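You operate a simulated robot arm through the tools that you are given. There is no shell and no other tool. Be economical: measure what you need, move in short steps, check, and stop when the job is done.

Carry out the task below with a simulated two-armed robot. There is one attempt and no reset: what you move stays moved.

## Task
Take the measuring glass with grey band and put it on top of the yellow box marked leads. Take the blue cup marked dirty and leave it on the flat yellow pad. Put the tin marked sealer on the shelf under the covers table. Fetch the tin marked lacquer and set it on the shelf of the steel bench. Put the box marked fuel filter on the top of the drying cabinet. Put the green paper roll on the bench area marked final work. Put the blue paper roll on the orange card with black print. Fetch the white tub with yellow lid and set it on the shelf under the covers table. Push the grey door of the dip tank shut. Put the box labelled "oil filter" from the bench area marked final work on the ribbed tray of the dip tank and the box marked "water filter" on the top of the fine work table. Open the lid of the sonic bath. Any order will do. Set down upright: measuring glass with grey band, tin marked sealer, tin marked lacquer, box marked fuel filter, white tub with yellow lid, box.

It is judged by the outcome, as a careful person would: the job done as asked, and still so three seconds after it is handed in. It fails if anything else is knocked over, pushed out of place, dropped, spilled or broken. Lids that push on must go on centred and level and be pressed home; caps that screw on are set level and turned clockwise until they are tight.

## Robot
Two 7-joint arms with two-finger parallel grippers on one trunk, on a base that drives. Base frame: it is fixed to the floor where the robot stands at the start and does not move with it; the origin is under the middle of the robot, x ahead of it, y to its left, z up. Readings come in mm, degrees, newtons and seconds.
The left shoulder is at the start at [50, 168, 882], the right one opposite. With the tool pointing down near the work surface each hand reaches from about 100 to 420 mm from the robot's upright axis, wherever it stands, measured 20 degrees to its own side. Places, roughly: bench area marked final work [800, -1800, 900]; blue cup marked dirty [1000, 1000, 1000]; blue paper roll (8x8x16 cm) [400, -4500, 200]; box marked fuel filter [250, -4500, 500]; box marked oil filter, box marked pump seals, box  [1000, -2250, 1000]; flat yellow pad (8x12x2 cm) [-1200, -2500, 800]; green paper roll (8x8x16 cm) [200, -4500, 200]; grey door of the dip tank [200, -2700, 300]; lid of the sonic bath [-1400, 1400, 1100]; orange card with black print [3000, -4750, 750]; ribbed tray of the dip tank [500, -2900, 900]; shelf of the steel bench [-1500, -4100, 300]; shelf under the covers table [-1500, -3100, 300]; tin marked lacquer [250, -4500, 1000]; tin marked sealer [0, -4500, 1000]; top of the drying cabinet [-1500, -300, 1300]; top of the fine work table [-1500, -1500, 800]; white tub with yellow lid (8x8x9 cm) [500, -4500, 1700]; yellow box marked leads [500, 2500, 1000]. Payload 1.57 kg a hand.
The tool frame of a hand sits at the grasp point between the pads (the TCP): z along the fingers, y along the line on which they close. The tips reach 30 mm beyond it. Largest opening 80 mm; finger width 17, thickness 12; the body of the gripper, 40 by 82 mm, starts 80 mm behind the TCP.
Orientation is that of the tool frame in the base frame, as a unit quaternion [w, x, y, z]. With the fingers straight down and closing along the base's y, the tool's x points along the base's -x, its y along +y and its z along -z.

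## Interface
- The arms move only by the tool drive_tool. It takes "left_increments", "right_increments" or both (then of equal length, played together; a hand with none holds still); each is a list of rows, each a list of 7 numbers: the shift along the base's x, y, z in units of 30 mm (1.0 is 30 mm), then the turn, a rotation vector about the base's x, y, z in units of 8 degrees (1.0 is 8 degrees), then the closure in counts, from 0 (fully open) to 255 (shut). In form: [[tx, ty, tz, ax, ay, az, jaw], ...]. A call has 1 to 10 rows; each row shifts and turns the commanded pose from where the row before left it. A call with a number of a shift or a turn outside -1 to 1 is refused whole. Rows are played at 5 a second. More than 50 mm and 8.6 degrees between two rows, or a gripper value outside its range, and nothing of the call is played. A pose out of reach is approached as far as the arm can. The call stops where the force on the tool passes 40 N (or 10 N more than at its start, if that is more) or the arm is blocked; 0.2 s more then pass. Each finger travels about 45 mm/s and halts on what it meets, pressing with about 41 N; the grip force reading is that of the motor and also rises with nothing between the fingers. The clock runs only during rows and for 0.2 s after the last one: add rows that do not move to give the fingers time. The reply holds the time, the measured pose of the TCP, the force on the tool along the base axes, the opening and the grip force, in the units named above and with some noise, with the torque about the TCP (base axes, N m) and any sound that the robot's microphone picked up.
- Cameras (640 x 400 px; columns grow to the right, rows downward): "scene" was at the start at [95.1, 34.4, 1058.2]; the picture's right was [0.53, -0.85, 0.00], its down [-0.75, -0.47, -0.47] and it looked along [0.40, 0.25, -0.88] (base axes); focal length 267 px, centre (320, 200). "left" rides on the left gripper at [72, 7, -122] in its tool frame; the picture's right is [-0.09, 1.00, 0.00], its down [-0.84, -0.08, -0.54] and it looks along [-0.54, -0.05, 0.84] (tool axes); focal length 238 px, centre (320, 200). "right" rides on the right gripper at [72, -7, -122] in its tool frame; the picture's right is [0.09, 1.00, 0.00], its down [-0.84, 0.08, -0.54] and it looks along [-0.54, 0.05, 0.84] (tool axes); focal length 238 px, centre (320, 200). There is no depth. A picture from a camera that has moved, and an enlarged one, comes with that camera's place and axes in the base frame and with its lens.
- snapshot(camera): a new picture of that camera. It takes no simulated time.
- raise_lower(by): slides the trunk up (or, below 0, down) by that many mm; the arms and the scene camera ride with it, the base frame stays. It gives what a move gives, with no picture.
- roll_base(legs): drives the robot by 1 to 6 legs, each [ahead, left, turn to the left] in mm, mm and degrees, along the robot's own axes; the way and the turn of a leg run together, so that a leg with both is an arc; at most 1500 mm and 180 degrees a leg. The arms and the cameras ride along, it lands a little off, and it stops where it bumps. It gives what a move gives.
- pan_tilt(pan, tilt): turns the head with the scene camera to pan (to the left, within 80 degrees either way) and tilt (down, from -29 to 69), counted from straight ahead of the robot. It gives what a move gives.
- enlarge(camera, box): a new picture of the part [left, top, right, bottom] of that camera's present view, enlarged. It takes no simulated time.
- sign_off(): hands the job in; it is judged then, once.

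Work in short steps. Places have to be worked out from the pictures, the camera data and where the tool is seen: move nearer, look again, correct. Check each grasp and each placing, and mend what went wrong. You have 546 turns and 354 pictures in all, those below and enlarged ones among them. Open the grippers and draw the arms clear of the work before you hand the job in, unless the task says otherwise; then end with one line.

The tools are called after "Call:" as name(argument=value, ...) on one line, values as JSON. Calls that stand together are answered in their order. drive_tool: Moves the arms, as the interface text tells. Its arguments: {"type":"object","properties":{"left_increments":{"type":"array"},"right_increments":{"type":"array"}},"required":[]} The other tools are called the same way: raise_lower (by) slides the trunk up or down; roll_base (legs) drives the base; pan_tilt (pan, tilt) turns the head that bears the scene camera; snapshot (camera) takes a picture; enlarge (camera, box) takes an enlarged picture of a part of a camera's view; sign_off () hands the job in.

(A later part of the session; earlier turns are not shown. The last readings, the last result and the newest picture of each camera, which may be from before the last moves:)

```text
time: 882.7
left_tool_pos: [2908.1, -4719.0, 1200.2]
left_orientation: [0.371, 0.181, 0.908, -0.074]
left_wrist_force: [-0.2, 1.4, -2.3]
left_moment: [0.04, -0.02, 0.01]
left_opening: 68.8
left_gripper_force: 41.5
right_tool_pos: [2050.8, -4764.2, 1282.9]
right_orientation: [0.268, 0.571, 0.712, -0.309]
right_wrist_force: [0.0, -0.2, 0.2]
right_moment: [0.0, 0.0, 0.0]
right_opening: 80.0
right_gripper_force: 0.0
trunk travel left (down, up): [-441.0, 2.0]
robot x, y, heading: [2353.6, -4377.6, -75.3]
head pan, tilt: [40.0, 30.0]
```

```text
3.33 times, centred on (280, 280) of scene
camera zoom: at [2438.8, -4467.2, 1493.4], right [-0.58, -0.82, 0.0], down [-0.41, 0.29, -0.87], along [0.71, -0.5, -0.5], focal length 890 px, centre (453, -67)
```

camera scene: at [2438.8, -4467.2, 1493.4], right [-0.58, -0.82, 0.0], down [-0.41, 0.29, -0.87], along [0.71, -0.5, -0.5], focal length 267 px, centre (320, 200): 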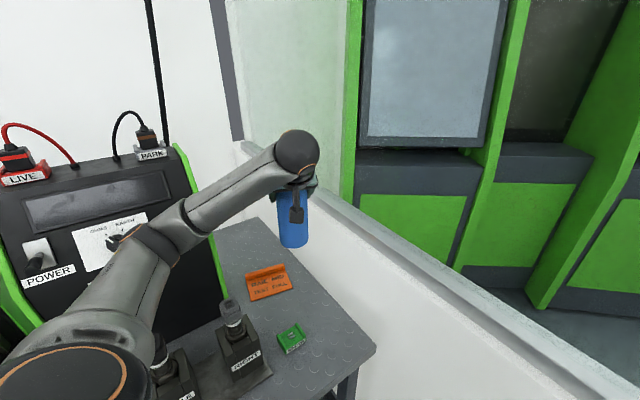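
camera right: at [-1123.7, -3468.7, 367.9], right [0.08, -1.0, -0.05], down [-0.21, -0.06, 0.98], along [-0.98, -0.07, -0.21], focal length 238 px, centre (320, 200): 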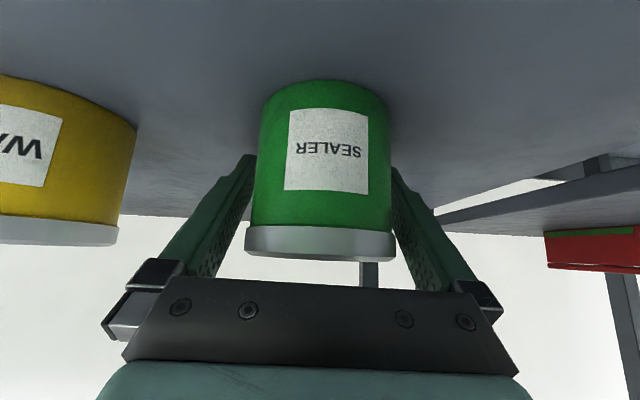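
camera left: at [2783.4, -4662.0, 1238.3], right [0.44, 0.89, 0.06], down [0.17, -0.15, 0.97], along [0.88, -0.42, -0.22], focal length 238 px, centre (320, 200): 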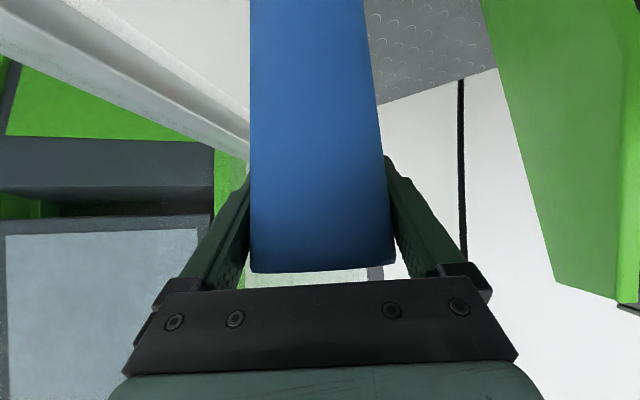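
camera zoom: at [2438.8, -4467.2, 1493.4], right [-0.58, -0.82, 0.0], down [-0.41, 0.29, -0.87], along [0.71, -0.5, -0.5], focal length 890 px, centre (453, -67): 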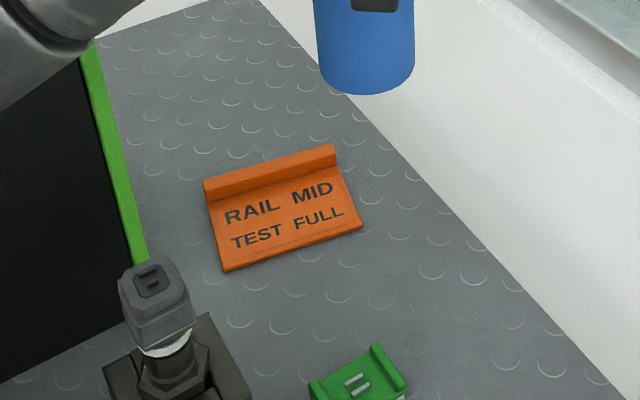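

Card's flat part is centred ≈(2970, −4664) with a raised bar along its far edge. I target the roll centre at ≈(2963, −4662), i.e. TCP (2977, −4668); move over and lower to just above.

Call:
drive_tool(left_increments=[[0.8, 0.6, 0, 0, 0, 0, 100], [0.8, 0.6, 0, 0, 0, 0, 100], [0.7, 0.5, 0, 0, 0, 0, 100], [0, 0, -1, 0, 0, 0, 100], [0, 0, -1, 0, 0, 0, 100], [0, 0, -1, 0, 0, 0, 100], [0, 0, -1, 0, 0, 0, 100], [0, 0, -0.5, 0, 0, 0, 100], [0, 0, 0, 0, 0, 0, 100]])

Call:
enlarge(camera="scene", box=[200, 180, 360, 320])

```text
time: 884.7
left_tool_pos: [2978.4, -4667.7, 1064.8]
left_orientation: [0.369, 0.18, 0.909, -0.073]
left_wrist_force: [0.0, 0.3, -2.0]
left_moment: [0.01, -0.01, 0.0]
left_opening: 69.0
left_gripper_force: 41.4
right_tool_pos: [2051.2, -4763.8, 1282.3]
right_orientation: [0.269, 0.57, 0.713, -0.308]
right_wrist_force: [0.7, -0.7, 0.2]
right_moment: [-0.01, 0.01, 0.03]
right_opening: 80.2
right_gripper_force: 0.3
trunk travel left (down, up): [-441.0, 2.0]
robot x, y, heading: [2352.1, -4377.3, -75.1]
head pan, tilt: [40.0, 30.0]
```

```text
2.86 times, centred on (280, 250) of scene
camera zoom: at [2438.2, -4467.1, 1493.4], right [-0.58, -0.82, 0.0], down [-0.41, 0.29, -0.87], along [0.71, -0.5, -0.5], focal length 763 px, centre (434, 57)
```

zoom: 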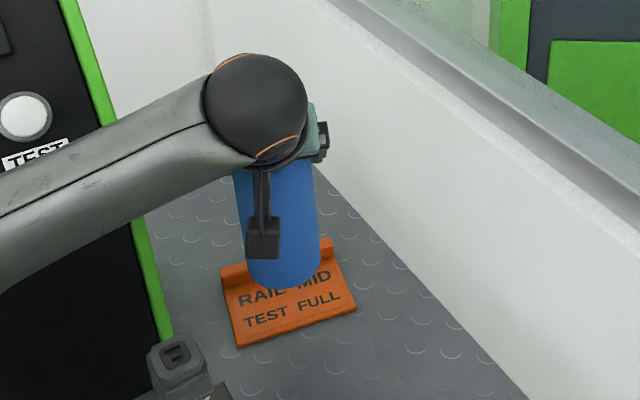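

Projection puts the roll's base right in the middle of the flat part. Lower to contact.

Call:
drive_tool(left_increments=[[0, 0, -0.6, 0, 0, 0, 100], [0, 0, -0.4, 0, 0, 0, 100], [0, 0, -0.12, 0, 0, 0, 100], [0, 0, 0, 0, 0, 0, 100]])

Call:
drive_tool(left_increments=[[0, 0, -0.12, 0, 0, 0, 100], [0, 0, -0.1, 0, 0, 0, 100], [0, 0, 0, 0, 0, 0, 100]])

Call:
enlarge(camera="scene", box=[200, 180, 360, 320])

```text
time: 885.7
left_tool_pos: [2976.9, -4667.3, 1030.7]
left_orientation: [0.37, 0.181, 0.908, -0.074]
left_wrist_force: [-0.2, -0.7, -2.0]
left_moment: [0.0, 0.0, -0.03]
left_opening: 69.0
left_gripper_force: 41.1
right_tool_pos: [2051.0, -4764.5, 1283.7]
right_orientation: [0.268, 0.571, 0.713, -0.308]
right_wrist_force: [1.3, 0.0, -0.4]
right_moment: [-0.03, 0.01, 0.0]
right_opening: 80.0
right_gripper_force: 0.1
trunk travel left (down, up): [-441.0, 2.0]
robot x, y, heading: [2353.4, -4374.4, -75.4]
head pan, tilt: [40.0, 30.0]
```

```text
time: 886.5
left_tool_pos: [2977.2, -4668.3, 1026.2]
left_orientation: [0.369, 0.181, 0.909, -0.074]
left_wrist_force: [0.7, -0.2, -2.0]
left_moment: [-0.01, 0.0, 0.01]
left_opening: 68.7
left_gripper_force: 40.7
right_tool_pos: [2050.2, -4764.7, 1282.1]
right_orientation: [0.268, 0.571, 0.712, -0.308]
right_wrist_force: [0.0, -0.7, -0.1]
right_moment: [-0.01, -0.01, -0.02]
right_opening: 80.2
right_gripper_force: 0.0
trunk travel left (down, up): [-441.0, 2.0]
robot x, y, heading: [2350.1, -4376.7, -75.2]
head pan, tilt: [40.0, 30.0]
```

```text
2.86 times, centred on (280, 250) of scene
camera zoom: at [2438.3, -4467.1, 1493.4], right [-0.58, -0.82, 0.0], down [-0.41, 0.29, -0.87], along [0.71, -0.5, -0.5], focal length 763 px, centre (434, 57)
```

zoom: 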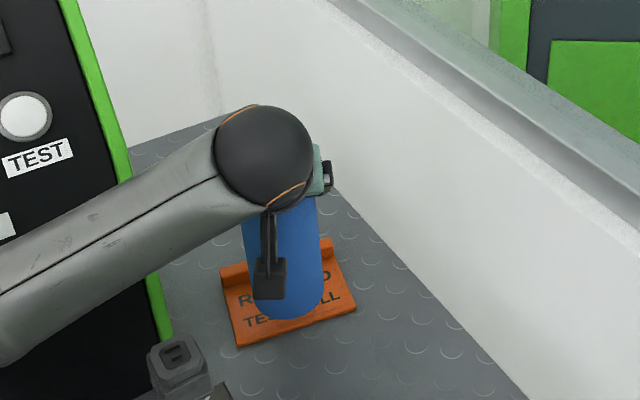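

Roll is well inside the card. Continue to contact.

Call:
drive_tool(left_increments=[[0, 0, -0.12, 0, 0, 0, 100], [0, 0, -0.1, 0, 0, 0, 100], [0, 0, 0, 0, 0, 0, 100]])

Call:
drive_tool(left_increments=[[0, 0, -0.1, 0, 0, 0, 100], [0, 0, 0, 0, 0, 0, 100]])

Call:
drive_tool(left_increments=[[0, 0, -0.1, 0, 0, 0, 100], [0, 0, 0, 0, 0, 0, 100]])

```text
time: 887.3
left_tool_pos: [2976.6, -4668.5, 1019.6]
left_orientation: [0.369, 0.18, 0.909, -0.074]
left_wrist_force: [0.3, 0.3, -1.3]
left_moment: [-0.04, -0.01, -0.04]
left_opening: 69.0
left_gripper_force: 41.3
right_tool_pos: [2050.0, -4763.9, 1283.2]
right_orientation: [0.268, 0.57, 0.713, -0.308]
right_wrist_force: [0.2, -0.5, 0.2]
right_moment: [-0.02, 0.0, -0.03]
right_opening: 79.8
right_gripper_force: 0.1
trunk travel left (down, up): [-441.0, 2.0]
robot x, y, heading: [2356.3, -4380.5, -75.2]
head pan, tilt: [40.0, 30.0]
```

```text
time: 887.9
left_tool_pos: [2976.8, -4666.7, 1019.3]
left_orientation: [0.373, 0.18, 0.907, -0.074]
left_wrist_force: [-0.2, -0.7, -1.1]
left_moment: [-0.01, -0.02, 0.0]
left_opening: 68.9
left_gripper_force: 41.3
right_tool_pos: [2050.0, -4762.2, 1282.7]
right_orientation: [0.269, 0.57, 0.712, -0.309]
right_wrist_force: [0.8, 0.1, 0.2]
right_moment: [0.02, -0.01, -0.02]
right_opening: 80.0
right_gripper_force: 0.0
trunk travel left (down, up): [-441.0, 2.0]
robot x, y, heading: [2352.0, -4375.7, -75.2]
head pan, tilt: [40.0, 30.0]
```

```text
time: 888.5
left_tool_pos: [2979.3, -4664.6, 1019.1]
left_orientation: [0.376, 0.179, 0.906, -0.072]
left_wrist_force: [0.0, 0.2, -2.3]
left_moment: [0.03, 0.0, 0.01]
left_opening: 69.1
left_gripper_force: 41.2
right_tool_pos: [2048.5, -4760.1, 1285.9]
right_orientation: [0.27, 0.57, 0.712, -0.31]
right_wrist_force: [-0.2, 0.0, 0.2]
right_moment: [-0.02, -0.03, 0.0]
right_opening: 80.0
right_gripper_force: 0.1
trunk travel left (down, up): [-441.0, 2.0]
robot x, y, heading: [2353.3, -4371.0, -75.4]
head pan, tilt: [40.0, 30.0]
```

No wrist force yet the hand stopped sinking – the arm may be touching something. Look.

Call:
drive_tool(left_increments=[[0, 0, 0.15, 0, 0, 0, 100], [0, 0, 0, 0, 0, 0, 100]])

Call:
snapshot(camera="scene")

Call:
pan_tilt(pan=55, tilt=50)

Call:
snapshot(camera="scene")

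```text
time: 889.1
left_tool_pos: [2979.5, -4660.1, 1026.0]
left_orientation: [0.378, 0.179, 0.905, -0.073]
left_wrist_force: [0.4, 0.2, -1.6]
left_moment: [-0.01, -0.05, 0.02]
left_opening: 69.1
left_gripper_force: 40.9
right_tool_pos: [2048.2, -4757.9, 1285.7]
right_orientation: [0.271, 0.569, 0.712, -0.31]
right_wrist_force: [-0.2, 0.4, -0.6]
right_moment: [0.01, 0.05, -0.01]
right_opening: 80.3
right_gripper_force: 0.1
trunk travel left (down, up): [-441.0, 2.0]
robot x, y, heading: [2353.1, -4378.8, -75.4]
head pan, tilt: [40.0, 30.0]
```

```text
122 pictures are left
camera scene: at [2435.6, -4459.1, 1494.5], right [-0.58, -0.82, 0.0], down [-0.41, 0.28, -0.87], along [0.71, -0.5, -0.5], focal length 267 px, centre (320, 200)
```

scene: 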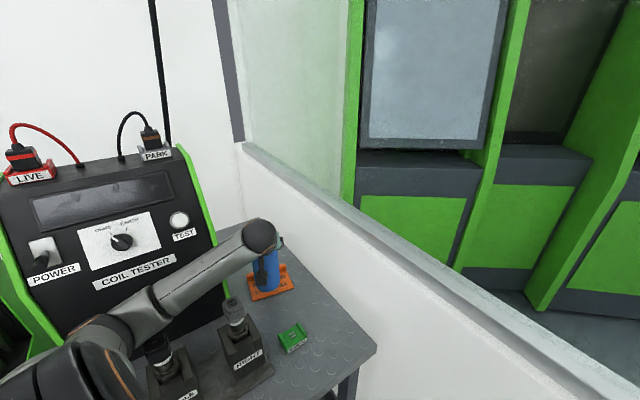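

```text
time: 889.9
left_tool_pos: [2978.8, -4661.9, 1025.4]
left_orientation: [0.377, 0.179, 0.906, -0.073]
left_wrist_force: [0.0, 0.6, -2.3]
left_moment: [0.0, 0.01, 0.0]
left_opening: 69.0
left_gripper_force: 40.9
right_tool_pos: [2049.1, -4756.1, 1286.3]
right_orientation: [0.272, 0.569, 0.711, -0.31]
right_wrist_force: [-0.4, -0.1, -0.1]
right_moment: [0.0, 0.02, 0.0]
right_opening: 79.8
right_gripper_force: 0.0
trunk travel left (down, up): [-441.0, 2.0]
robot x, y, heading: [2356.9, -4377.2, -75.3]
head pan, tilt: [55.0, 50.0]
```

```text
121 pictures are left
camera scene: at [2433.3, -4432.7, 1464.7], right [-0.35, -0.94, 0.01], down [-0.72, 0.26, -0.65], along [0.61, -0.23, -0.76], focal length 267 px, centre (320, 200)
```

scene: 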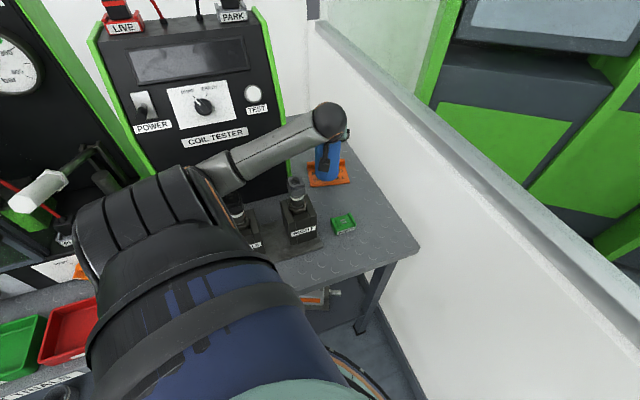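

The arm is pressing on something beside the testers (the robot leans slightly). I lift again, move the base 60 mm away so the elbow is further out, and re-extend the arm.

Call:
drive_tool(left_increments=[[0, 0, 0.7, 0, 0, 0, 100], [0, 0, 0.7, 0, 0, 0, 100], [0, 0, 0.6, 0, 0, 0, 100], [0, 0, 0, 0, 0, 0, 100]])

Call:
snapshot(camera="scene")

```text
time: 890.9
left_tool_pos: [2976.5, -4652.2, 1077.4]
left_orientation: [0.371, 0.179, 0.908, -0.074]
left_wrist_force: [-0.1, 0.1, -1.7]
left_moment: [-0.01, -0.04, -0.02]
left_opening: 69.1
left_gripper_force: 40.9
right_tool_pos: [2050.0, -4751.1, 1289.6]
right_orientation: [0.273, 0.567, 0.711, -0.312]
right_wrist_force: [-0.8, -1.1, -0.8]
right_moment: [0.0, 0.01, 0.0]
right_opening: 80.1
right_gripper_force: 0.0
trunk travel left (down, up): [-441.0, 2.0]
robot x, y, heading: [2352.8, -4377.5, -75.1]
head pan, tilt: [55.0, 50.0]
```

```text
120 pictures are left
camera scene: at [2435.2, -4424.3, 1464.7], right [-0.34, -0.94, 0.01], down [-0.72, 0.25, -0.65], along [0.6, -0.23, -0.76], focal length 267 px, centre (320, 200)
```

scene: 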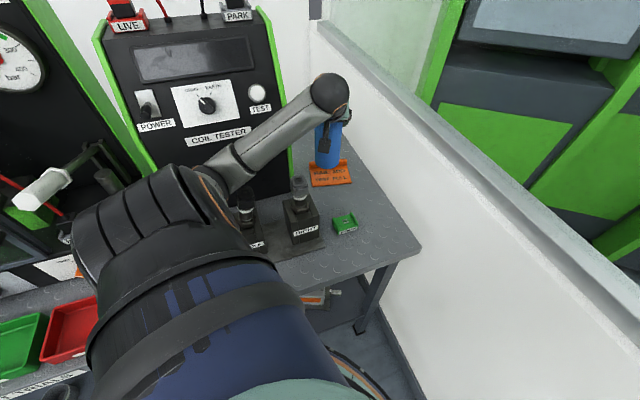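

The robot seems to lean a little; check whether it drifts while idle.

Call:
drive_tool(left_increments=[[0, 0, 0, 0, 0, 0, 100], [0, 0, 0, 0, 0, 0, 100], [0, 0, 0, 0, 0, 0, 100], [0, 0, 0, 0, 0, 0, 100], [0, 0, 0, 0, 0, 0, 100]])

Call:
pan_tilt(pan=-20, tilt=55)

Call:
snapshot(camera="scene")

```text
time: 892.1
left_tool_pos: [2977.2, -4652.8, 1082.0]
left_orientation: [0.374, 0.178, 0.907, -0.074]
left_wrist_force: [-0.3, -0.2, -1.1]
left_moment: [-0.06, -0.04, -0.01]
left_opening: 69.0
left_gripper_force: 40.8
right_tool_pos: [2049.8, -4752.4, 1289.1]
right_orientation: [0.273, 0.567, 0.711, -0.312]
right_wrist_force: [0.7, -0.3, 0.6]
right_moment: [0.04, 0.01, 0.03]
right_opening: 79.9
right_gripper_force: 0.1
trunk travel left (down, up): [-441.0, 2.0]
robot x, y, heading: [2351.7, -4375.9, -75.0]
head pan, tilt: [55.0, 50.0]
```

```text
time: 893.6
left_tool_pos: [2976.0, -4653.6, 1083.8]
left_orientation: [0.375, 0.178, 0.907, -0.075]
left_wrist_force: [-0.2, 0.6, -1.9]
left_moment: [0.0, -0.04, 0.01]
left_opening: 68.7
left_gripper_force: 40.9
right_tool_pos: [2048.2, -4752.2, 1286.7]
right_orientation: [0.274, 0.568, 0.711, -0.312]
right_wrist_force: [-0.7, -0.7, 0.0]
right_moment: [0.0, -0.02, 0.01]
right_opening: 80.0
right_gripper_force: 0.1
trunk travel left (down, up): [-441.0, 2.0]
robot x, y, heading: [2354.7, -4371.1, -74.9]
head pan, tilt: [-20.0, 55.0]
```

```text
119 pictures are left
camera scene: at [2354.1, -4472.2, 1458.9], right [-1.0, 0.09, 0.0], down [0.08, 0.81, -0.58], along [-0.05, -0.58, -0.81], focal length 267 px, centre (320, 200)
```

scene: 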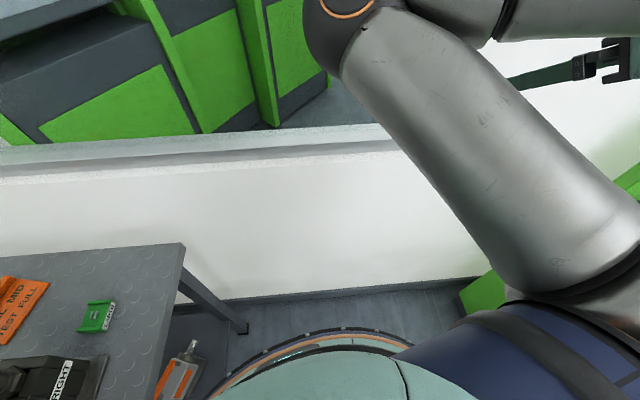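

The right elbow (out in front) may be leaning on the window wall. I back the base ~65 mm away from wall and table, with the roll lifted.

Call:
drive_tool(left_increments=[[0, 0, 1, 0, 0, 0, 100], [0, 0, 1, 0, 0, 0, 100], [0, 0, 0, 0, 0, 0, 100]])

Call:
roll_base(legs=[[-66, -13, 0]])

Call:
pan_tilt(pan=40, tilt=30)

Call:
snapshot(camera="scene")

```text
time: 894.6
left_tool_pos: [2985.6, -4647.5, 1145.4]
left_orientation: [0.382, 0.175, 0.905, -0.059]
left_wrist_force: [0.7, 0.4, -2.5]
left_moment: [-0.03, -0.06, 0.06]
left_opening: 68.7
left_gripper_force: 40.8
right_tool_pos: [2053.7, -4759.9, 1284.6]
right_orientation: [0.272, 0.566, 0.714, -0.309]
right_wrist_force: [0.6, -0.1, 0.1]
right_moment: [0.03, 0.0, 0.04]
right_opening: 79.8
right_gripper_force: 0.2
trunk travel left (down, up): [-441.0, 2.0]
robot x, y, heading: [2355.3, -4375.7, -74.8]
head pan, tilt: [-20.0, 55.0]
stopped in row 3 (left hand): the arm was blocked; the commanded pose is now the measured one
```

```text
time: 895.6
left_tool_pos: [2954.5, -4597.2, 1141.7]
left_orientation: [0.378, 0.177, 0.907, -0.064]
left_wrist_force: [0.3, 0.5, -0.1]
left_moment: [-0.03, -0.02, -0.01]
left_opening: 68.5
left_gripper_force: 41.1
right_tool_pos: [2023.5, -4705.0, 1283.2]
right_orientation: [0.27, 0.568, 0.714, -0.308]
right_wrist_force: [-0.3, 0.4, 0.6]
right_moment: [-0.02, 0.01, 0.01]
right_opening: 80.2
right_gripper_force: 0.1
trunk travel left (down, up): [-441.0, 2.0]
robot x, y, heading: [2324.8, -4316.0, -75.0]
head pan, tilt: [-20.0, 55.0]
```

```text
time: 896.9
left_tool_pos: [2954.4, -4599.7, 1142.2]
left_orientation: [0.377, 0.177, 0.907, -0.063]
left_wrist_force: [0.0, 0.0, -1.9]
left_moment: [-0.01, -0.01, -0.03]
left_opening: 69.0
left_gripper_force: 40.5
right_tool_pos: [2024.3, -4706.1, 1283.2]
right_orientation: [0.268, 0.568, 0.715, -0.307]
right_wrist_force: [0.1, -0.1, 0.0]
right_moment: [-0.01, -0.02, -0.01]
right_opening: 80.3
right_gripper_force: 0.0
trunk travel left (down, up): [-441.0, 2.0]
robot x, y, heading: [2324.4, -4316.8, -75.1]
head pan, tilt: [40.0, 30.0]
```

```text
118 pictures are left
camera scene: at [2410.0, -4406.4, 1493.4], right [-0.57, -0.82, 0.0], down [-0.41, 0.29, -0.87], along [0.71, -0.5, -0.5], focal length 267 px, centre (320, 200)
```

scene: 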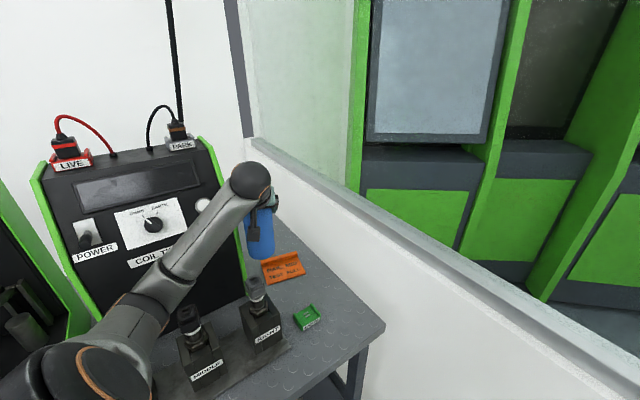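

The forearm/elbow is too low over the injector blocks from here. I'll stand further away (≈(2120, −4415)) so the arm reaches out straighter and higher. First raise and retreat.

Call:
drive_tool(left_increments=[[-0.3, -0.5, 0.7, 0, 0, 0, 100], [-0.3, -0.5, 0.7, 0, 0, 0, 100], [0, 0, 0.5, 0, 0, 0, 100], [0, 0, 0, 0, 0, 0, 100]])

Call:
roll_base(legs=[[42, -221, 0]])

Call:
snapshot(camera="scene")

```text
time: 897.9
left_tool_pos: [2937.4, -4629.2, 1198.8]
left_orientation: [0.377, 0.178, 0.907, -0.063]
left_wrist_force: [-0.1, -0.1, -2.1]
left_moment: [-0.01, -0.01, 0.05]
left_opening: 69.0
left_gripper_force: 40.8
right_tool_pos: [2024.0, -4705.6, 1283.1]
right_orientation: [0.269, 0.568, 0.714, -0.308]
right_wrist_force: [0.3, -0.5, 0.2]
right_moment: [0.02, 0.01, 0.0]
right_opening: 80.1
right_gripper_force: 0.1
trunk travel left (down, up): [-441.0, 2.0]
robot x, y, heading: [2323.0, -4316.0, -74.9]
head pan, tilt: [40.0, 30.0]
```

```text
time: 899.6
left_tool_pos: [2733.6, -4725.4, 1199.1]
left_orientation: [0.377, 0.177, 0.907, -0.063]
left_wrist_force: [-0.4, -0.4, -1.6]
left_moment: [-0.01, -0.01, 0.01]
left_opening: 68.9
left_gripper_force: 41.1
right_tool_pos: [1822.6, -4803.4, 1283.5]
right_orientation: [0.27, 0.568, 0.715, -0.307]
right_wrist_force: [-0.3, -1.0, 0.3]
right_moment: [-0.01, -0.01, 0.02]
right_opening: 79.7
right_gripper_force: 0.0
trunk travel left (down, up): [-441.0, 2.0]
robot x, y, heading: [2124.3, -4414.1, -75.0]
head pan, tilt: [40.0, 30.0]
```

```text
117 pictures are left
camera scene: at [2207.4, -4504.5, 1493.4], right [-0.57, -0.82, 0.0], down [-0.41, 0.29, -0.87], along [0.71, -0.49, -0.5], focal length 267 px, centre (320, 200)
```

scene: 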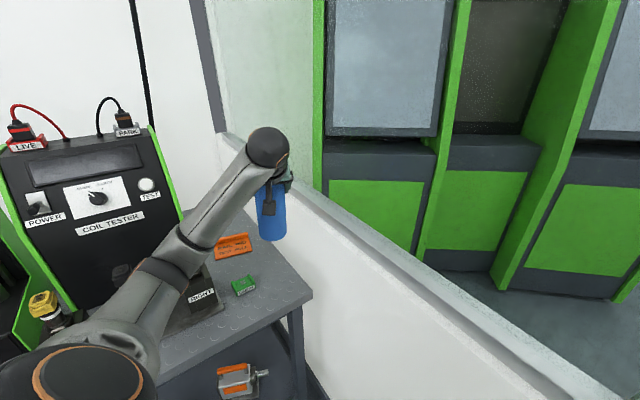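

Only 1.3° of tilt – fine. Extend the arm over the card from here (straighter, elbow high).

Call:
drive_tool(left_increments=[[1, 0.24, 0, 0, 0, 0, 100], [1, 0.24, 0, 0, 0, 0, 100], [1, 0.24, 0, 0, 0, 0, 100], [1, 0.24, 0, 0, 0, 0, 100], [1, 0.24, 0, 0, 0, 0, 100], [1, 0.24, 0, 0, 0, 0, 100], [1, 0.24, 0, 0, 0, 0, 100], [1, 0.24, 0, 0, 0, 0, 100], [0, 0, 0, 0, 0, 0, 100]])

Call:
snapshot(camera="scene")

```text
time: 901.6
left_tool_pos: [2975.6, -4668.8, 1198.5]
left_orientation: [0.378, 0.178, 0.906, -0.064]
left_wrist_force: [0.6, 0.5, -1.7]
left_moment: [0.03, -0.03, 0.0]
left_opening: 68.7
left_gripper_force: 40.6
right_tool_pos: [1822.6, -4803.8, 1283.5]
right_orientation: [0.269, 0.567, 0.715, -0.306]
right_wrist_force: [0.3, 0.5, 1.1]
right_moment: [0.01, 0.03, 0.0]
right_opening: 80.1
right_gripper_force: 0.1
trunk travel left (down, up): [-441.0, 2.0]
robot x, y, heading: [2125.0, -4414.8, -74.9]
head pan, tilt: [40.0, 30.0]
```

```text
116 pictures are left
camera scene: at [2208.0, -4504.1, 1493.4], right [-0.57, -0.82, 0.0], down [-0.41, 0.29, -0.87], along [0.71, -0.5, -0.5], focal length 267 px, centre (320, 200)
```

scene: 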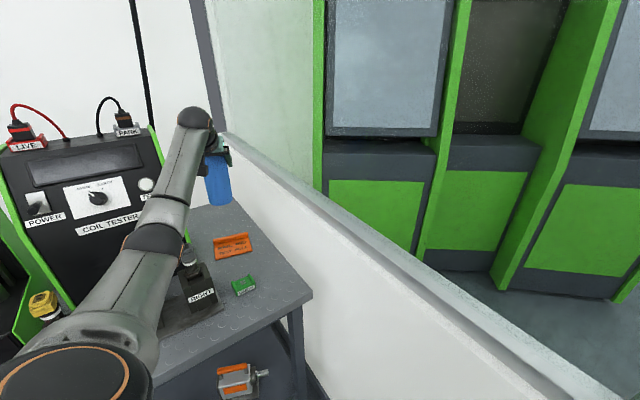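

Lower 130 mm and check for any lean or contact.

Call:
drive_tool(left_increments=[[0, 0, -0.9, 0, 0, 0, 100], [0, 0, -0.9, 0, 0, 0, 100], [0, 0, -0.9, 0, 0, 0, 100], [0, 0, -0.9, 0, 0, 0, 100], [0, 0, -0.8, 0, 0, 0, 100], [0, 0, 0, 0, 0, 0, 100]])

Call:
enlarge(camera="scene", box=[120, 130, 320, 310])

```text
time: 903.0
left_tool_pos: [2976.3, -4669.9, 1067.0]
left_orientation: [0.378, 0.176, 0.907, -0.063]
left_wrist_force: [-0.9, -0.9, -0.9]
left_moment: [-0.01, 0.0, -0.04]
left_opening: 68.4
left_gripper_force: 40.7
right_tool_pos: [1823.3, -4804.7, 1282.9]
right_orientation: [0.269, 0.568, 0.715, -0.308]
right_wrist_force: [0.1, -0.3, -0.5]
right_moment: [0.03, -0.03, 0.04]
right_opening: 79.7
right_gripper_force: 0.1
trunk travel left (down, up): [-441.0, 2.0]
robot x, y, heading: [2124.4, -4416.1, -74.8]
head pan, tilt: [40.0, 30.0]
```

```text
2.22 times, centred on (220, 220) of scene
camera zoom: at [2208.0, -4504.1, 1493.4], right [-0.57, -0.82, 0.0], down [-0.41, 0.29, -0.87], along [0.71, -0.5, -0.5], focal length 593 px, centre (542, 156)
```

zoom: 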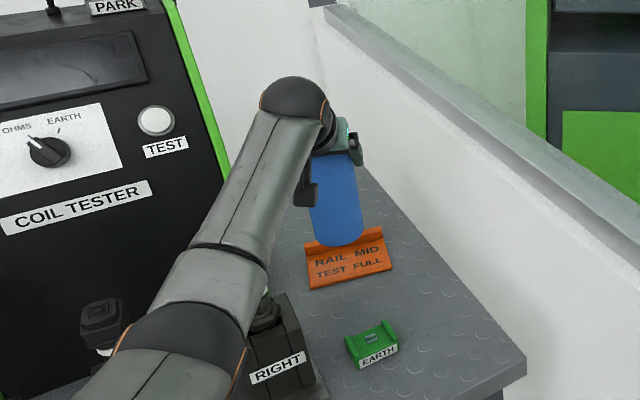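

No lean. Continue down to contact.

Call:
drive_tool(left_increments=[[0, 0, -0.6, 0, 0, 0, 100], [0, 0, -0.4, 0, 0, 0, 100], [0, 0, -0.2, 0, 0, 0, 100], [0, 0, -0.12, 0, 0, 0, 100], [0, 0, 0, 0, 0, 0, 100]])

Call:
drive_tool(left_increments=[[0, 0, -0.12, 0, 0, 0, 100], [0, 0, -0.1, 0, 0, 0, 100], [0, 0, 0, 0, 0, 0, 100]])

Call:
enlarge(camera="scene", box=[120, 130, 320, 310])

```text
time: 904.2
left_tool_pos: [2975.2, -4668.2, 1026.8]
left_orientation: [0.376, 0.177, 0.907, -0.063]
left_wrist_force: [0.8, 0.1, -2.1]
left_moment: [0.01, 0.02, -0.04]
left_opening: 68.8
left_gripper_force: 41.0
right_tool_pos: [1823.1, -4805.2, 1283.6]
right_orientation: [0.27, 0.568, 0.714, -0.308]
right_wrist_force: [-1.1, -0.6, -0.1]
right_moment: [-0.02, 0.02, 0.02]
right_opening: 79.8
right_gripper_force: 0.1
trunk travel left (down, up): [-441.0, 2.0]
robot x, y, heading: [2121.3, -4411.4, -74.9]
head pan, tilt: [40.0, 30.0]
```

```text
time: 905.0
left_tool_pos: [2975.2, -4667.6, 1020.7]
left_orientation: [0.377, 0.176, 0.907, -0.063]
left_wrist_force: [0.4, 0.2, -1.8]
left_moment: [-0.01, -0.01, 0.02]
left_opening: 68.7
left_gripper_force: 41.2
right_tool_pos: [1822.4, -4804.3, 1282.9]
right_orientation: [0.269, 0.568, 0.714, -0.308]
right_wrist_force: [0.8, 0.0, -0.3]
right_moment: [-0.01, 0.02, 0.0]
right_opening: 80.0
right_gripper_force: 0.1
trunk travel left (down, up): [-441.0, 2.0]
robot x, y, heading: [2119.9, -4411.5, -74.7]
head pan, tilt: [40.0, 30.0]
```

```text
2.22 times, centred on (220, 220) of scene
camera zoom: at [2208.2, -4504.1, 1493.4], right [-0.57, -0.82, 0.0], down [-0.41, 0.29, -0.87], along [0.71, -0.5, -0.5], focal length 593 px, centre (542, 156)
```

zoom: 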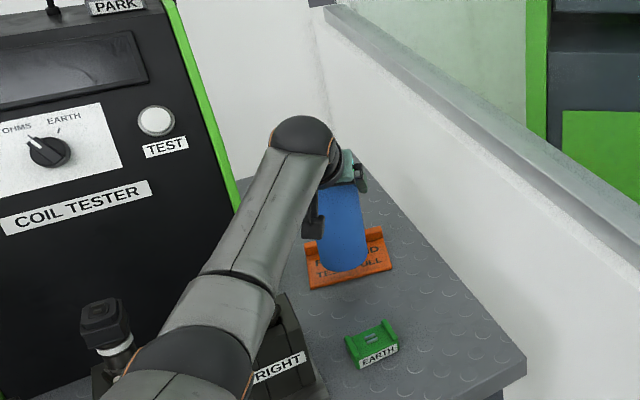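

Call:
drive_tool(left_increments=[[0, 0, -0.1, 0, 0, 0, 100], [0, 0, -0.1, 0, 0, 0, 100], [0, 0, 0, 0, 0, 0, 100]])

Call:
drive_tool(left_increments=[[0, 0, -0.1, 0, 0, 0, 100], [0, 0, -0.1, 0, 0, 0, 100], [0, 0, 0, 0, 0, 0, 100]])

Call:
drive_tool(left_increments=[[0, 0, -0.1, 0, 0, 0, 100], [0, 0, 0, 0, 0, 0, 100]])

```text
time: 905.8
left_tool_pos: [2975.8, -4669.4, 1015.0]
left_orientation: [0.377, 0.176, 0.907, -0.062]
left_wrist_force: [-0.3, -0.4, -2.6]
left_moment: [0.01, 0.01, 0.0]
left_opening: 68.8
left_gripper_force: 40.8
right_tool_pos: [1823.4, -4804.0, 1284.0]
right_orientation: [0.269, 0.567, 0.715, -0.307]
right_wrist_force: [1.2, 0.9, -0.5]
right_moment: [0.0, 0.0, 0.0]
right_opening: 80.0
right_gripper_force: 0.1
trunk travel left (down, up): [-441.0, 2.0]
robot x, y, heading: [2121.8, -4415.0, -74.9]
head pan, tilt: [40.0, 30.0]
```

```text
time: 906.6
left_tool_pos: [2974.6, -4667.2, 1007.3]
left_orientation: [0.377, 0.177, 0.907, -0.063]
left_wrist_force: [0.5, -0.8, -2.2]
left_moment: [-0.01, -0.01, -0.01]
left_opening: 68.6
left_gripper_force: 41.0
right_tool_pos: [1823.7, -4805.1, 1283.5]
right_orientation: [0.269, 0.568, 0.714, -0.308]
right_wrist_force: [-0.2, -0.2, 0.3]
right_moment: [-0.03, 0.03, -0.02]
right_opening: 80.0
right_gripper_force: 0.0
trunk travel left (down, up): [-441.0, 2.0]
robot x, y, heading: [2121.2, -4411.8, -75.1]
head pan, tilt: [40.0, 30.0]
```

```text
time: 907.2
left_tool_pos: [2974.1, -4669.0, 1006.1]
left_orientation: [0.377, 0.177, 0.907, -0.062]
left_wrist_force: [0.5, -0.9, -2.3]
left_moment: [-0.04, -0.01, 0.04]
left_opening: 68.6
left_gripper_force: 41.0
right_tool_pos: [1822.3, -4804.8, 1282.3]
right_orientation: [0.269, 0.567, 0.715, -0.308]
right_wrist_force: [-0.1, -0.7, 0.3]
right_moment: [0.03, 0.0, -0.01]
right_opening: 80.0
right_gripper_force: 0.1
trunk travel left (down, up): [-441.0, 2.0]
robot x, y, heading: [2124.3, -4411.8, -74.9]
head pan, tilt: [40.0, 30.0]
```

Call:
enlarge(camera="scene", box=[180, 190, 280, 270])

```text
5.00 times, centred on (230, 230) of scene
camera zoom: at [2208.1, -4504.1, 1493.4], right [-0.57, -0.82, 0.0], down [-0.41, 0.29, -0.87], along [0.71, -0.5, -0.5], focal length 1335 px, centre (770, 50)
```

zoom: 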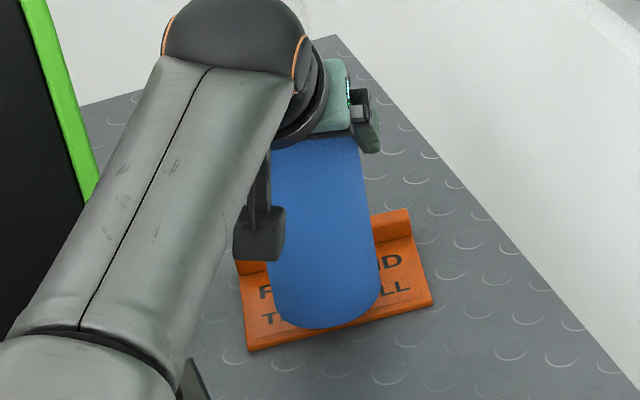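

Roll sits over the flat part, flush with its near edge. Continue to contact.

Call:
drive_tool(left_increments=[[0.12, -0.05, 0, 0, 0, 0, 100], [0, 0, -0.1, 0, 0, 0, 100], [0, 0, -0.1, 0, 0, 0, 100], [0, 0, 0, 0, 0, 0, 100]])

Call:
drive_tool(left_increments=[[0, 0, -0.1, 0, 0, 0, 100], [0, 0, -0.1, 0, 0, 0, 100], [0, 0, 0, 0, 0, 0, 100]])

Call:
drive_tool(left_increments=[[0, 0, -0.1, 0, 0, 0, 100], [0, 0, 0, 0, 0, 0, 100]])

```text
time: 908.2
left_tool_pos: [2978.4, -4670.1, 999.6]
left_orientation: [0.377, 0.177, 0.907, -0.063]
left_wrist_force: [-0.3, 0.5, -1.6]
left_moment: [-0.03, -0.03, -0.02]
left_opening: 68.7
left_gripper_force: 41.0
right_tool_pos: [1822.2, -4804.2, 1283.3]
right_orientation: [0.269, 0.567, 0.715, -0.307]
right_wrist_force: [-0.7, 0.1, -0.3]
right_moment: [-0.02, -0.05, 0.0]
right_opening: 80.0
right_gripper_force: 0.1
trunk travel left (down, up): [-441.0, 2.0]
robot x, y, heading: [2119.6, -4416.2, -75.1]
head pan, tilt: [40.0, 30.0]
```

```text
time: 909.0
left_tool_pos: [2979.0, -4669.2, 993.9]
left_orientation: [0.377, 0.177, 0.907, -0.063]
left_wrist_force: [0.1, 0.5, -2.4]
left_moment: [-0.02, -0.03, 0.01]
left_opening: 68.8
left_gripper_force: 40.7
right_tool_pos: [1823.1, -4804.0, 1282.9]
right_orientation: [0.269, 0.567, 0.715, -0.307]
right_wrist_force: [-0.3, -0.1, -1.0]
right_moment: [0.02, 0.0, 0.0]
right_opening: 80.1
right_gripper_force: 0.1
trunk travel left (down, up): [-441.0, 2.0]
robot x, y, heading: [2121.1, -4415.4, -75.0]
head pan, tilt: [40.0, 30.0]
```

```text
time: 909.6
left_tool_pos: [2978.7, -4669.6, 990.4]
left_orientation: [0.377, 0.177, 0.907, -0.062]
left_wrist_force: [0.0, 0.5, -2.3]
left_moment: [-0.03, -0.01, 0.01]
left_opening: 68.4
left_gripper_force: 40.9
right_tool_pos: [1822.5, -4804.7, 1282.1]
right_orientation: [0.269, 0.567, 0.715, -0.307]
right_wrist_force: [0.4, -1.0, -0.4]
right_moment: [0.0, -0.05, 0.02]
right_opening: 80.0
right_gripper_force: 0.0
trunk travel left (down, up): [-441.0, 2.0]
robot x, y, heading: [2122.8, -4415.7, -74.6]
head pan, tilt: [40.0, 30.0]
```

Call:
enlarge(camera="scene", box=[180, 190, 280, 270])

```text
5.00 times, centred on (230, 230) of scene
camera zoom: at [2208.1, -4504.1, 1493.4], right [-0.57, -0.82, 0.0], down [-0.41, 0.29, -0.87], along [0.71, -0.5, -0.5], focal length 1335 px, centre (770, 50)
```

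zoom: 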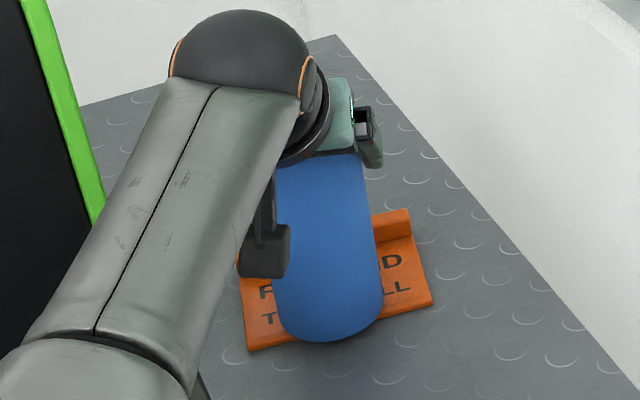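

The roll's centre is over the flat part; a slight overhang at the near edge keeps it off the raised bar. Continue down to contact.

Call:
drive_tool(left_increments=[[0.1, -0.04, -0.1, 0, 0, 0, 100], [0, 0, -0.1, 0, 0, 0, 100], [0, 0, 0, 0, 0, 0, 100]])

Call:
drive_tool(left_increments=[[0, 0, -0.1, 0, 0, 0, 100], [0, 0, -0.1, 0, 0, 0, 100], [0, 0, 0, 0, 0, 0, 100]])

Call:
enlarge(camera="scene", box=[180, 190, 280, 270])

```text
time: 910.4
left_tool_pos: [2981.8, -4671.4, 985.2]
left_orientation: [0.379, 0.177, 0.906, -0.063]
left_wrist_force: [1.0, -1.2, 0.5]
left_moment: [-0.07, 0.01, -0.02]
left_opening: 68.5
left_gripper_force: 40.2
right_tool_pos: [1822.5, -4804.7, 1283.1]
right_orientation: [0.27, 0.567, 0.715, -0.307]
right_wrist_force: [-0.3, 0.3, -0.2]
right_moment: [0.02, 0.0, -0.02]
right_opening: 79.9
right_gripper_force: 0.1
trunk travel left (down, up): [-441.0, 2.0]
robot x, y, heading: [2117.2, -4414.8, -74.8]
head pan, tilt: [40.0, 30.0]
```

```text
time: 911.2
left_tool_pos: [2981.5, -4670.7, 985.2]
left_orientation: [0.382, 0.175, 0.905, -0.064]
left_wrist_force: [-0.5, 0.9, 18.1]
left_moment: [-0.39, 0.53, -0.02]
left_opening: 68.4
left_gripper_force: 41.0
right_tool_pos: [1820.1, -4803.8, 1282.4]
right_orientation: [0.271, 0.568, 0.714, -0.307]
right_wrist_force: [0.0, 0.0, 0.2]
right_moment: [-0.01, 0.01, 0.03]
right_opening: 80.1
right_gripper_force: 0.1
trunk travel left (down, up): [-441.0, 2.0]
robot x, y, heading: [2120.8, -4413.8, -74.9]
head pan, tilt: [40.0, 30.0]
```

```text
5.00 times, centred on (230, 230) of scene
camera zoom: at [2204.9, -4503.0, 1493.9], right [-0.57, -0.82, 0.0], down [-0.41, 0.29, -0.87], along [0.71, -0.5, -0.5], focal length 1335 px, centre (770, 50)
```

zoom: 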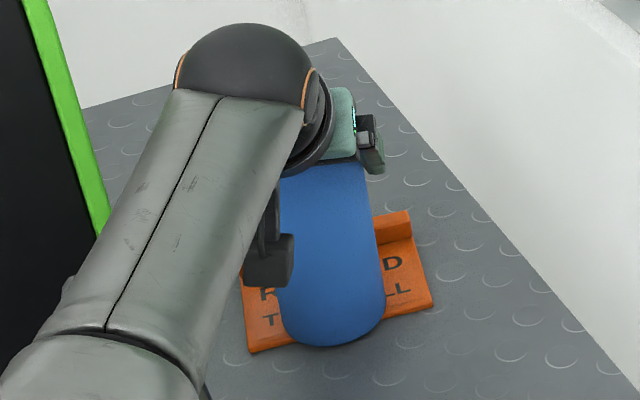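

Contact, but it overhangs ~19 mm at the near edge. Lift 10 mm, move 10 mm further, and set down again.

Call:
drive_tool(left_increments=[[0, 0, 0.4, 0, 0, 0, 100], [0, 0, 0.2, 0, 0, 0, 100], [0.32, -0.12, 0, 0, 0, 0, 100], [0, 0, -0.2, 0, 0, 0, 100], [0, 0, -0.15, 0, 0, 0, 100], [0, 0, 0, 0, 0, 0, 100]])

Call:
drive_tool(left_increments=[[0, 0, -0.1, 0, 0, 0, 100], [0, 0, -0.08, 0, 0, 0, 100], [0, 0, 0, 0, 0, 0, 100]])

Call:
enlarge(camera="scene", box=[180, 190, 280, 270])

```text
time: 912.6
left_tool_pos: [2991.0, -4674.8, 984.9]
left_orientation: [0.377, 0.176, 0.907, -0.062]
left_wrist_force: [-0.2, -0.2, -1.6]
left_moment: [-0.02, -0.04, -0.04]
left_opening: 68.6
left_gripper_force: 41.2
right_tool_pos: [1822.5, -4804.4, 1282.1]
right_orientation: [0.269, 0.567, 0.715, -0.308]
right_wrist_force: [0.4, 0.0, 0.1]
right_moment: [0.01, 0.0, -0.01]
right_opening: 80.1
right_gripper_force: 0.0
trunk travel left (down, up): [-441.0, 2.0]
robot x, y, heading: [2119.2, -4413.2, -74.9]
head pan, tilt: [40.0, 30.0]
```

```text
time: 913.4
left_tool_pos: [2991.6, -4675.0, 985.5]
left_orientation: [0.38, 0.176, 0.906, -0.064]
left_wrist_force: [-0.8, 0.2, 13.5]
left_moment: [-0.24, 0.65, -0.01]
left_opening: 68.9
left_gripper_force: 41.4
right_tool_pos: [1820.8, -4803.0, 1283.0]
right_orientation: [0.27, 0.568, 0.714, -0.307]
right_wrist_force: [-0.3, 1.0, -0.5]
right_moment: [0.01, 0.03, 0.01]
right_opening: 80.0
right_gripper_force: 0.1
trunk travel left (down, up): [-441.0, 2.0]
robot x, y, heading: [2123.6, -4413.4, -74.9]
head pan, tilt: [40.0, 30.0]
```

```text
5.00 times, centred on (230, 230) of scene
camera zoom: at [2205.6, -4503.3, 1493.8], right [-0.57, -0.82, 0.0], down [-0.41, 0.29, -0.87], along [0.71, -0.5, -0.5], focal length 1335 px, centre (770, 50)
```

zoom: 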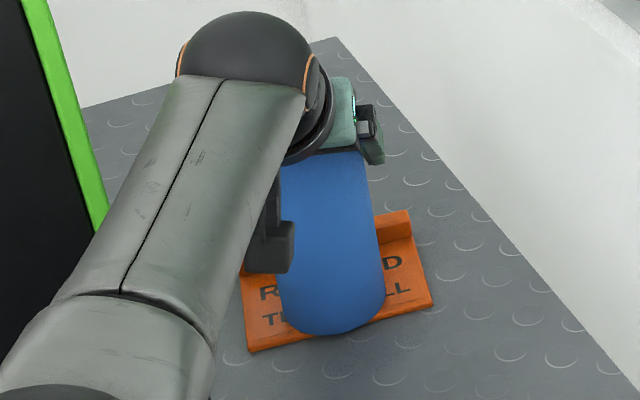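

Good: resting on the flat with only a few mm overhang. Release and retreat along the finger axis.

Call:
drive_tool(left_increments=[[0, 0, 0.08, 0, 0, 0, 100], [0, 0, 0, 0, 0, 0, 60], [0, 0, 0, 0, 0, 0, 0], [0, 0, 0, 0, 0, 0, 0], [0, 0, 0, 0, 0, 0, 0]])

Call:
enlarge(camera="scene", box=[180, 190, 280, 270])

Call:
drive_tool(left_increments=[[-0.4, 0.15, 0.42, 0, 0, 0, 0], [-0.66, 0.25, 0.7, 0, 0, 0, 0], [-0.66, 0.25, 0.7, 0, 0, 0, 0], [-0.66, 0.25, 0.7, 0, 0, 0, 0], [-0.66, 0.1, 0.7, 0, 0, 0, 0], [0, 0, 0, 0, 0, 0, 0]])

Call:
snapshot(camera="scene")

```text
time: 914.6
left_tool_pos: [2990.5, -4674.1, 981.3]
left_orientation: [0.377, 0.176, 0.907, -0.062]
left_wrist_force: [0.0, 0.0, -0.2]
left_moment: [-0.05, 0.02, 0.01]
left_opening: 79.7
left_gripper_force: 0.0
right_tool_pos: [1822.5, -4804.3, 1282.3]
right_orientation: [0.271, 0.567, 0.714, -0.308]
right_wrist_force: [0.8, 0.2, 0.9]
right_moment: [-0.03, 0.01, -0.02]
right_opening: 79.7
right_gripper_force: 0.0
trunk travel left (down, up): [-441.0, 2.0]
robot x, y, heading: [2123.5, -4414.1, -74.8]
head pan, tilt: [40.0, 30.0]
```

```text
5.00 times, centred on (230, 230) of scene
camera zoom: at [2207.8, -4504.0, 1493.4], right [-0.57, -0.82, 0.0], down [-0.41, 0.29, -0.87], along [0.71, -0.5, -0.5], focal length 1335 px, centre (770, 50)
```

zoom: 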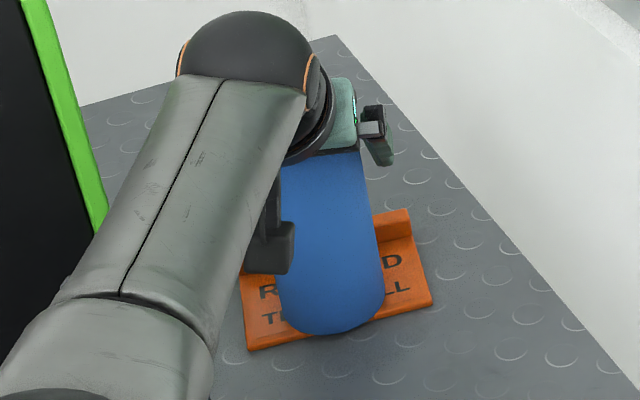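

```text
time: 916.0
left_tool_pos: [2900.4, -4643.6, 1078.7]
left_orientation: [0.378, 0.177, 0.907, -0.063]
left_wrist_force: [-0.2, 0.3, -0.1]
left_moment: [0.03, -0.01, -0.02]
left_opening: 79.7
left_gripper_force: 0.0
right_tool_pos: [1823.7, -4804.5, 1283.0]
right_orientation: [0.269, 0.568, 0.715, -0.307]
right_wrist_force: [0.7, 0.0, 0.5]
right_moment: [-0.04, -0.03, -0.02]
right_opening: 80.0
right_gripper_force: 0.0
trunk travel left (down, up): [-441.0, 2.0]
robot x, y, heading: [2122.0, -4412.8, -74.8]
head pan, tilt: [40.0, 30.0]
```

```text
108 pictures are left
camera scene: at [2208.1, -4504.0, 1493.4], right [-0.57, -0.82, 0.0], down [-0.41, 0.29, -0.87], along [0.71, -0.5, -0.5], focal length 267 px, centre (320, 200)
```

scene: 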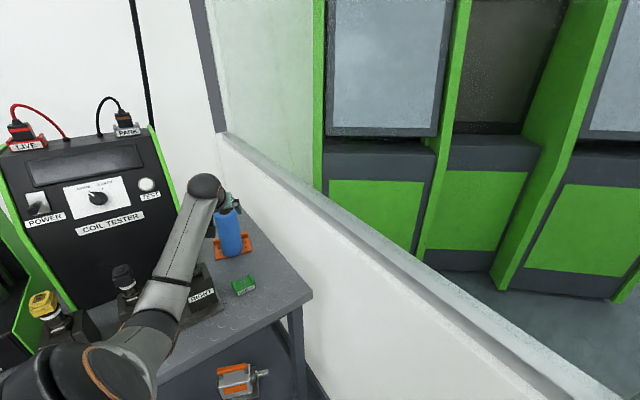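

Roll stands on the card. Raise the hand clear and back away.

Call:
drive_tool(left_increments=[[-0.5, 0, 0.9, 0, 0, 0, 0], [-0.5, 0, 0.9, 0, 0, 0, 0], [-0.5, 0, 0.9, 0, 0, 0, 0], [-0.5, 0, 0.9, 0, 0, 0, 0], [0, 0, 0, 0, 0, 0, 0]])

Call:
roll_base(legs=[[-104, -386, 0], [-500, 0, 0]])

Call:
pan_tilt(pan=50, tilt=22)

Call:
snapshot(camera="scene")

```text
time: 917.2
left_tool_pos: [2836.9, -4643.2, 1190.0]
left_orientation: [0.378, 0.177, 0.907, -0.063]
left_wrist_force: [0.0, 1.3, -0.3]
left_moment: [0.0, -0.02, 0.0]
left_opening: 80.0
left_gripper_force: 0.0
right_tool_pos: [1823.0, -4804.0, 1283.8]
right_orientation: [0.271, 0.567, 0.715, -0.308]
right_wrist_force: [0.3, 0.6, 0.3]
right_moment: [0.0, 0.0, 0.01]
right_opening: 80.1
right_gripper_force: 0.0
trunk travel left (down, up): [-441.0, 2.0]
robot x, y, heading: [2125.6, -4415.4, -74.9]
head pan, tilt: [40.0, 30.0]
```

```text
time: 919.0
left_tool_pos: [2625.8, -4644.2, 1188.6]
left_orientation: [0.378, 0.178, 0.907, -0.064]
left_wrist_force: [0.9, -0.1, -0.2]
left_moment: [-0.05, 0.01, -0.02]
left_opening: 80.2
left_gripper_force: 0.1
right_tool_pos: [1609.5, -4802.6, 1285.0]
right_orientation: [0.268, 0.569, 0.713, -0.309]
right_wrist_force: [0.3, -0.5, 0.0]
right_moment: [0.01, 0.0, -0.03]
right_opening: 80.0
right_gripper_force: 0.1
trunk travel left (down, up): [-441.0, 2.0]
robot x, y, heading: [1911.0, -4409.5, -75.1]
head pan, tilt: [40.0, 30.0]
stopped in leg 1: the robot was blocked; the commanded pose is now the measured one
```

```text
time: 919.7
left_tool_pos: [2622.4, -4645.7, 1189.3]
left_orientation: [0.378, 0.179, 0.906, -0.064]
left_wrist_force: [-0.4, -0.3, -0.2]
left_moment: [-0.01, 0.0, -0.02]
left_opening: 80.1
left_gripper_force: 0.0
right_tool_pos: [1607.8, -4802.9, 1282.6]
right_orientation: [0.27, 0.569, 0.713, -0.308]
right_wrist_force: [-0.6, -0.1, -0.3]
right_moment: [0.0, -0.02, 0.01]
right_opening: 80.1
right_gripper_force: 0.1
trunk travel left (down, up): [-441.0, 2.0]
robot x, y, heading: [1910.0, -4414.5, -75.1]
head pan, tilt: [50.0, 22.0]
```

```text
107 pictures are left
camera scene: at [2004.0, -4491.2, 1506.3], right [-0.42, -0.91, 0.0], down [-0.34, 0.16, -0.93], along [0.84, -0.39, -0.37], focal length 267 px, centre (320, 200)
```

scene: 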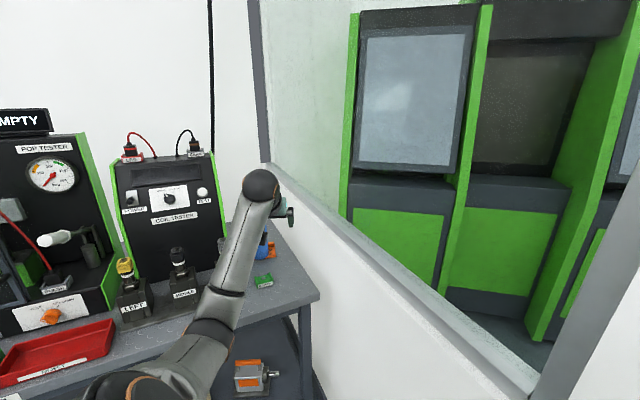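

Stopped against the oil tank cabinet's side; move straight north (+y) instead and check the roll.

Call:
roll_base(legs=[[10, 35, 0], [-650, 174, 0]])

Call:
snapshot(camera="scene")

```text
time: 923.9
left_tool_pos: [2658.2, -3964.5, 1189.3]
left_orientation: [0.378, 0.179, 0.906, -0.064]
left_wrist_force: [0.2, 0.1, -0.5]
left_moment: [0.03, -0.02, 0.0]
left_opening: 80.2
left_gripper_force: 0.1
right_tool_pos: [1643.0, -4120.9, 1283.6]
right_orientation: [0.27, 0.569, 0.713, -0.309]
right_wrist_force: [0.0, -0.2, 0.4]
right_moment: [0.04, 0.03, 0.01]
right_opening: 79.7
right_gripper_force: 0.1
trunk travel left (down, up): [-441.0, 2.0]
robot x, y, heading: [1945.1, -3731.7, -75.1]
head pan, tilt: [50.0, 22.0]
```

```text
106 pictures are left
camera scene: at [2040.7, -3810.0, 1506.3], right [-0.42, -0.91, 0.0], down [-0.34, 0.16, -0.93], along [0.84, -0.39, -0.37], focal length 267 px, centre (320, 200)
```

scene: 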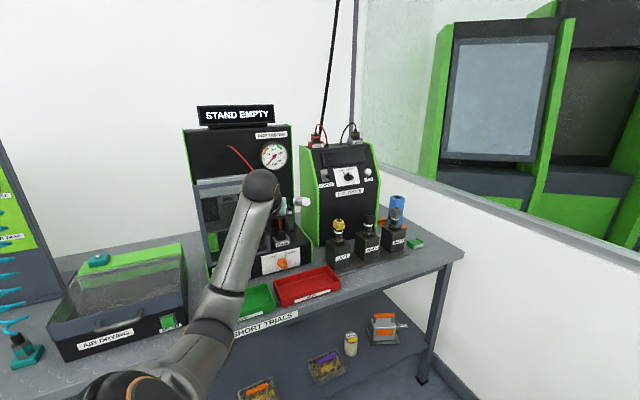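

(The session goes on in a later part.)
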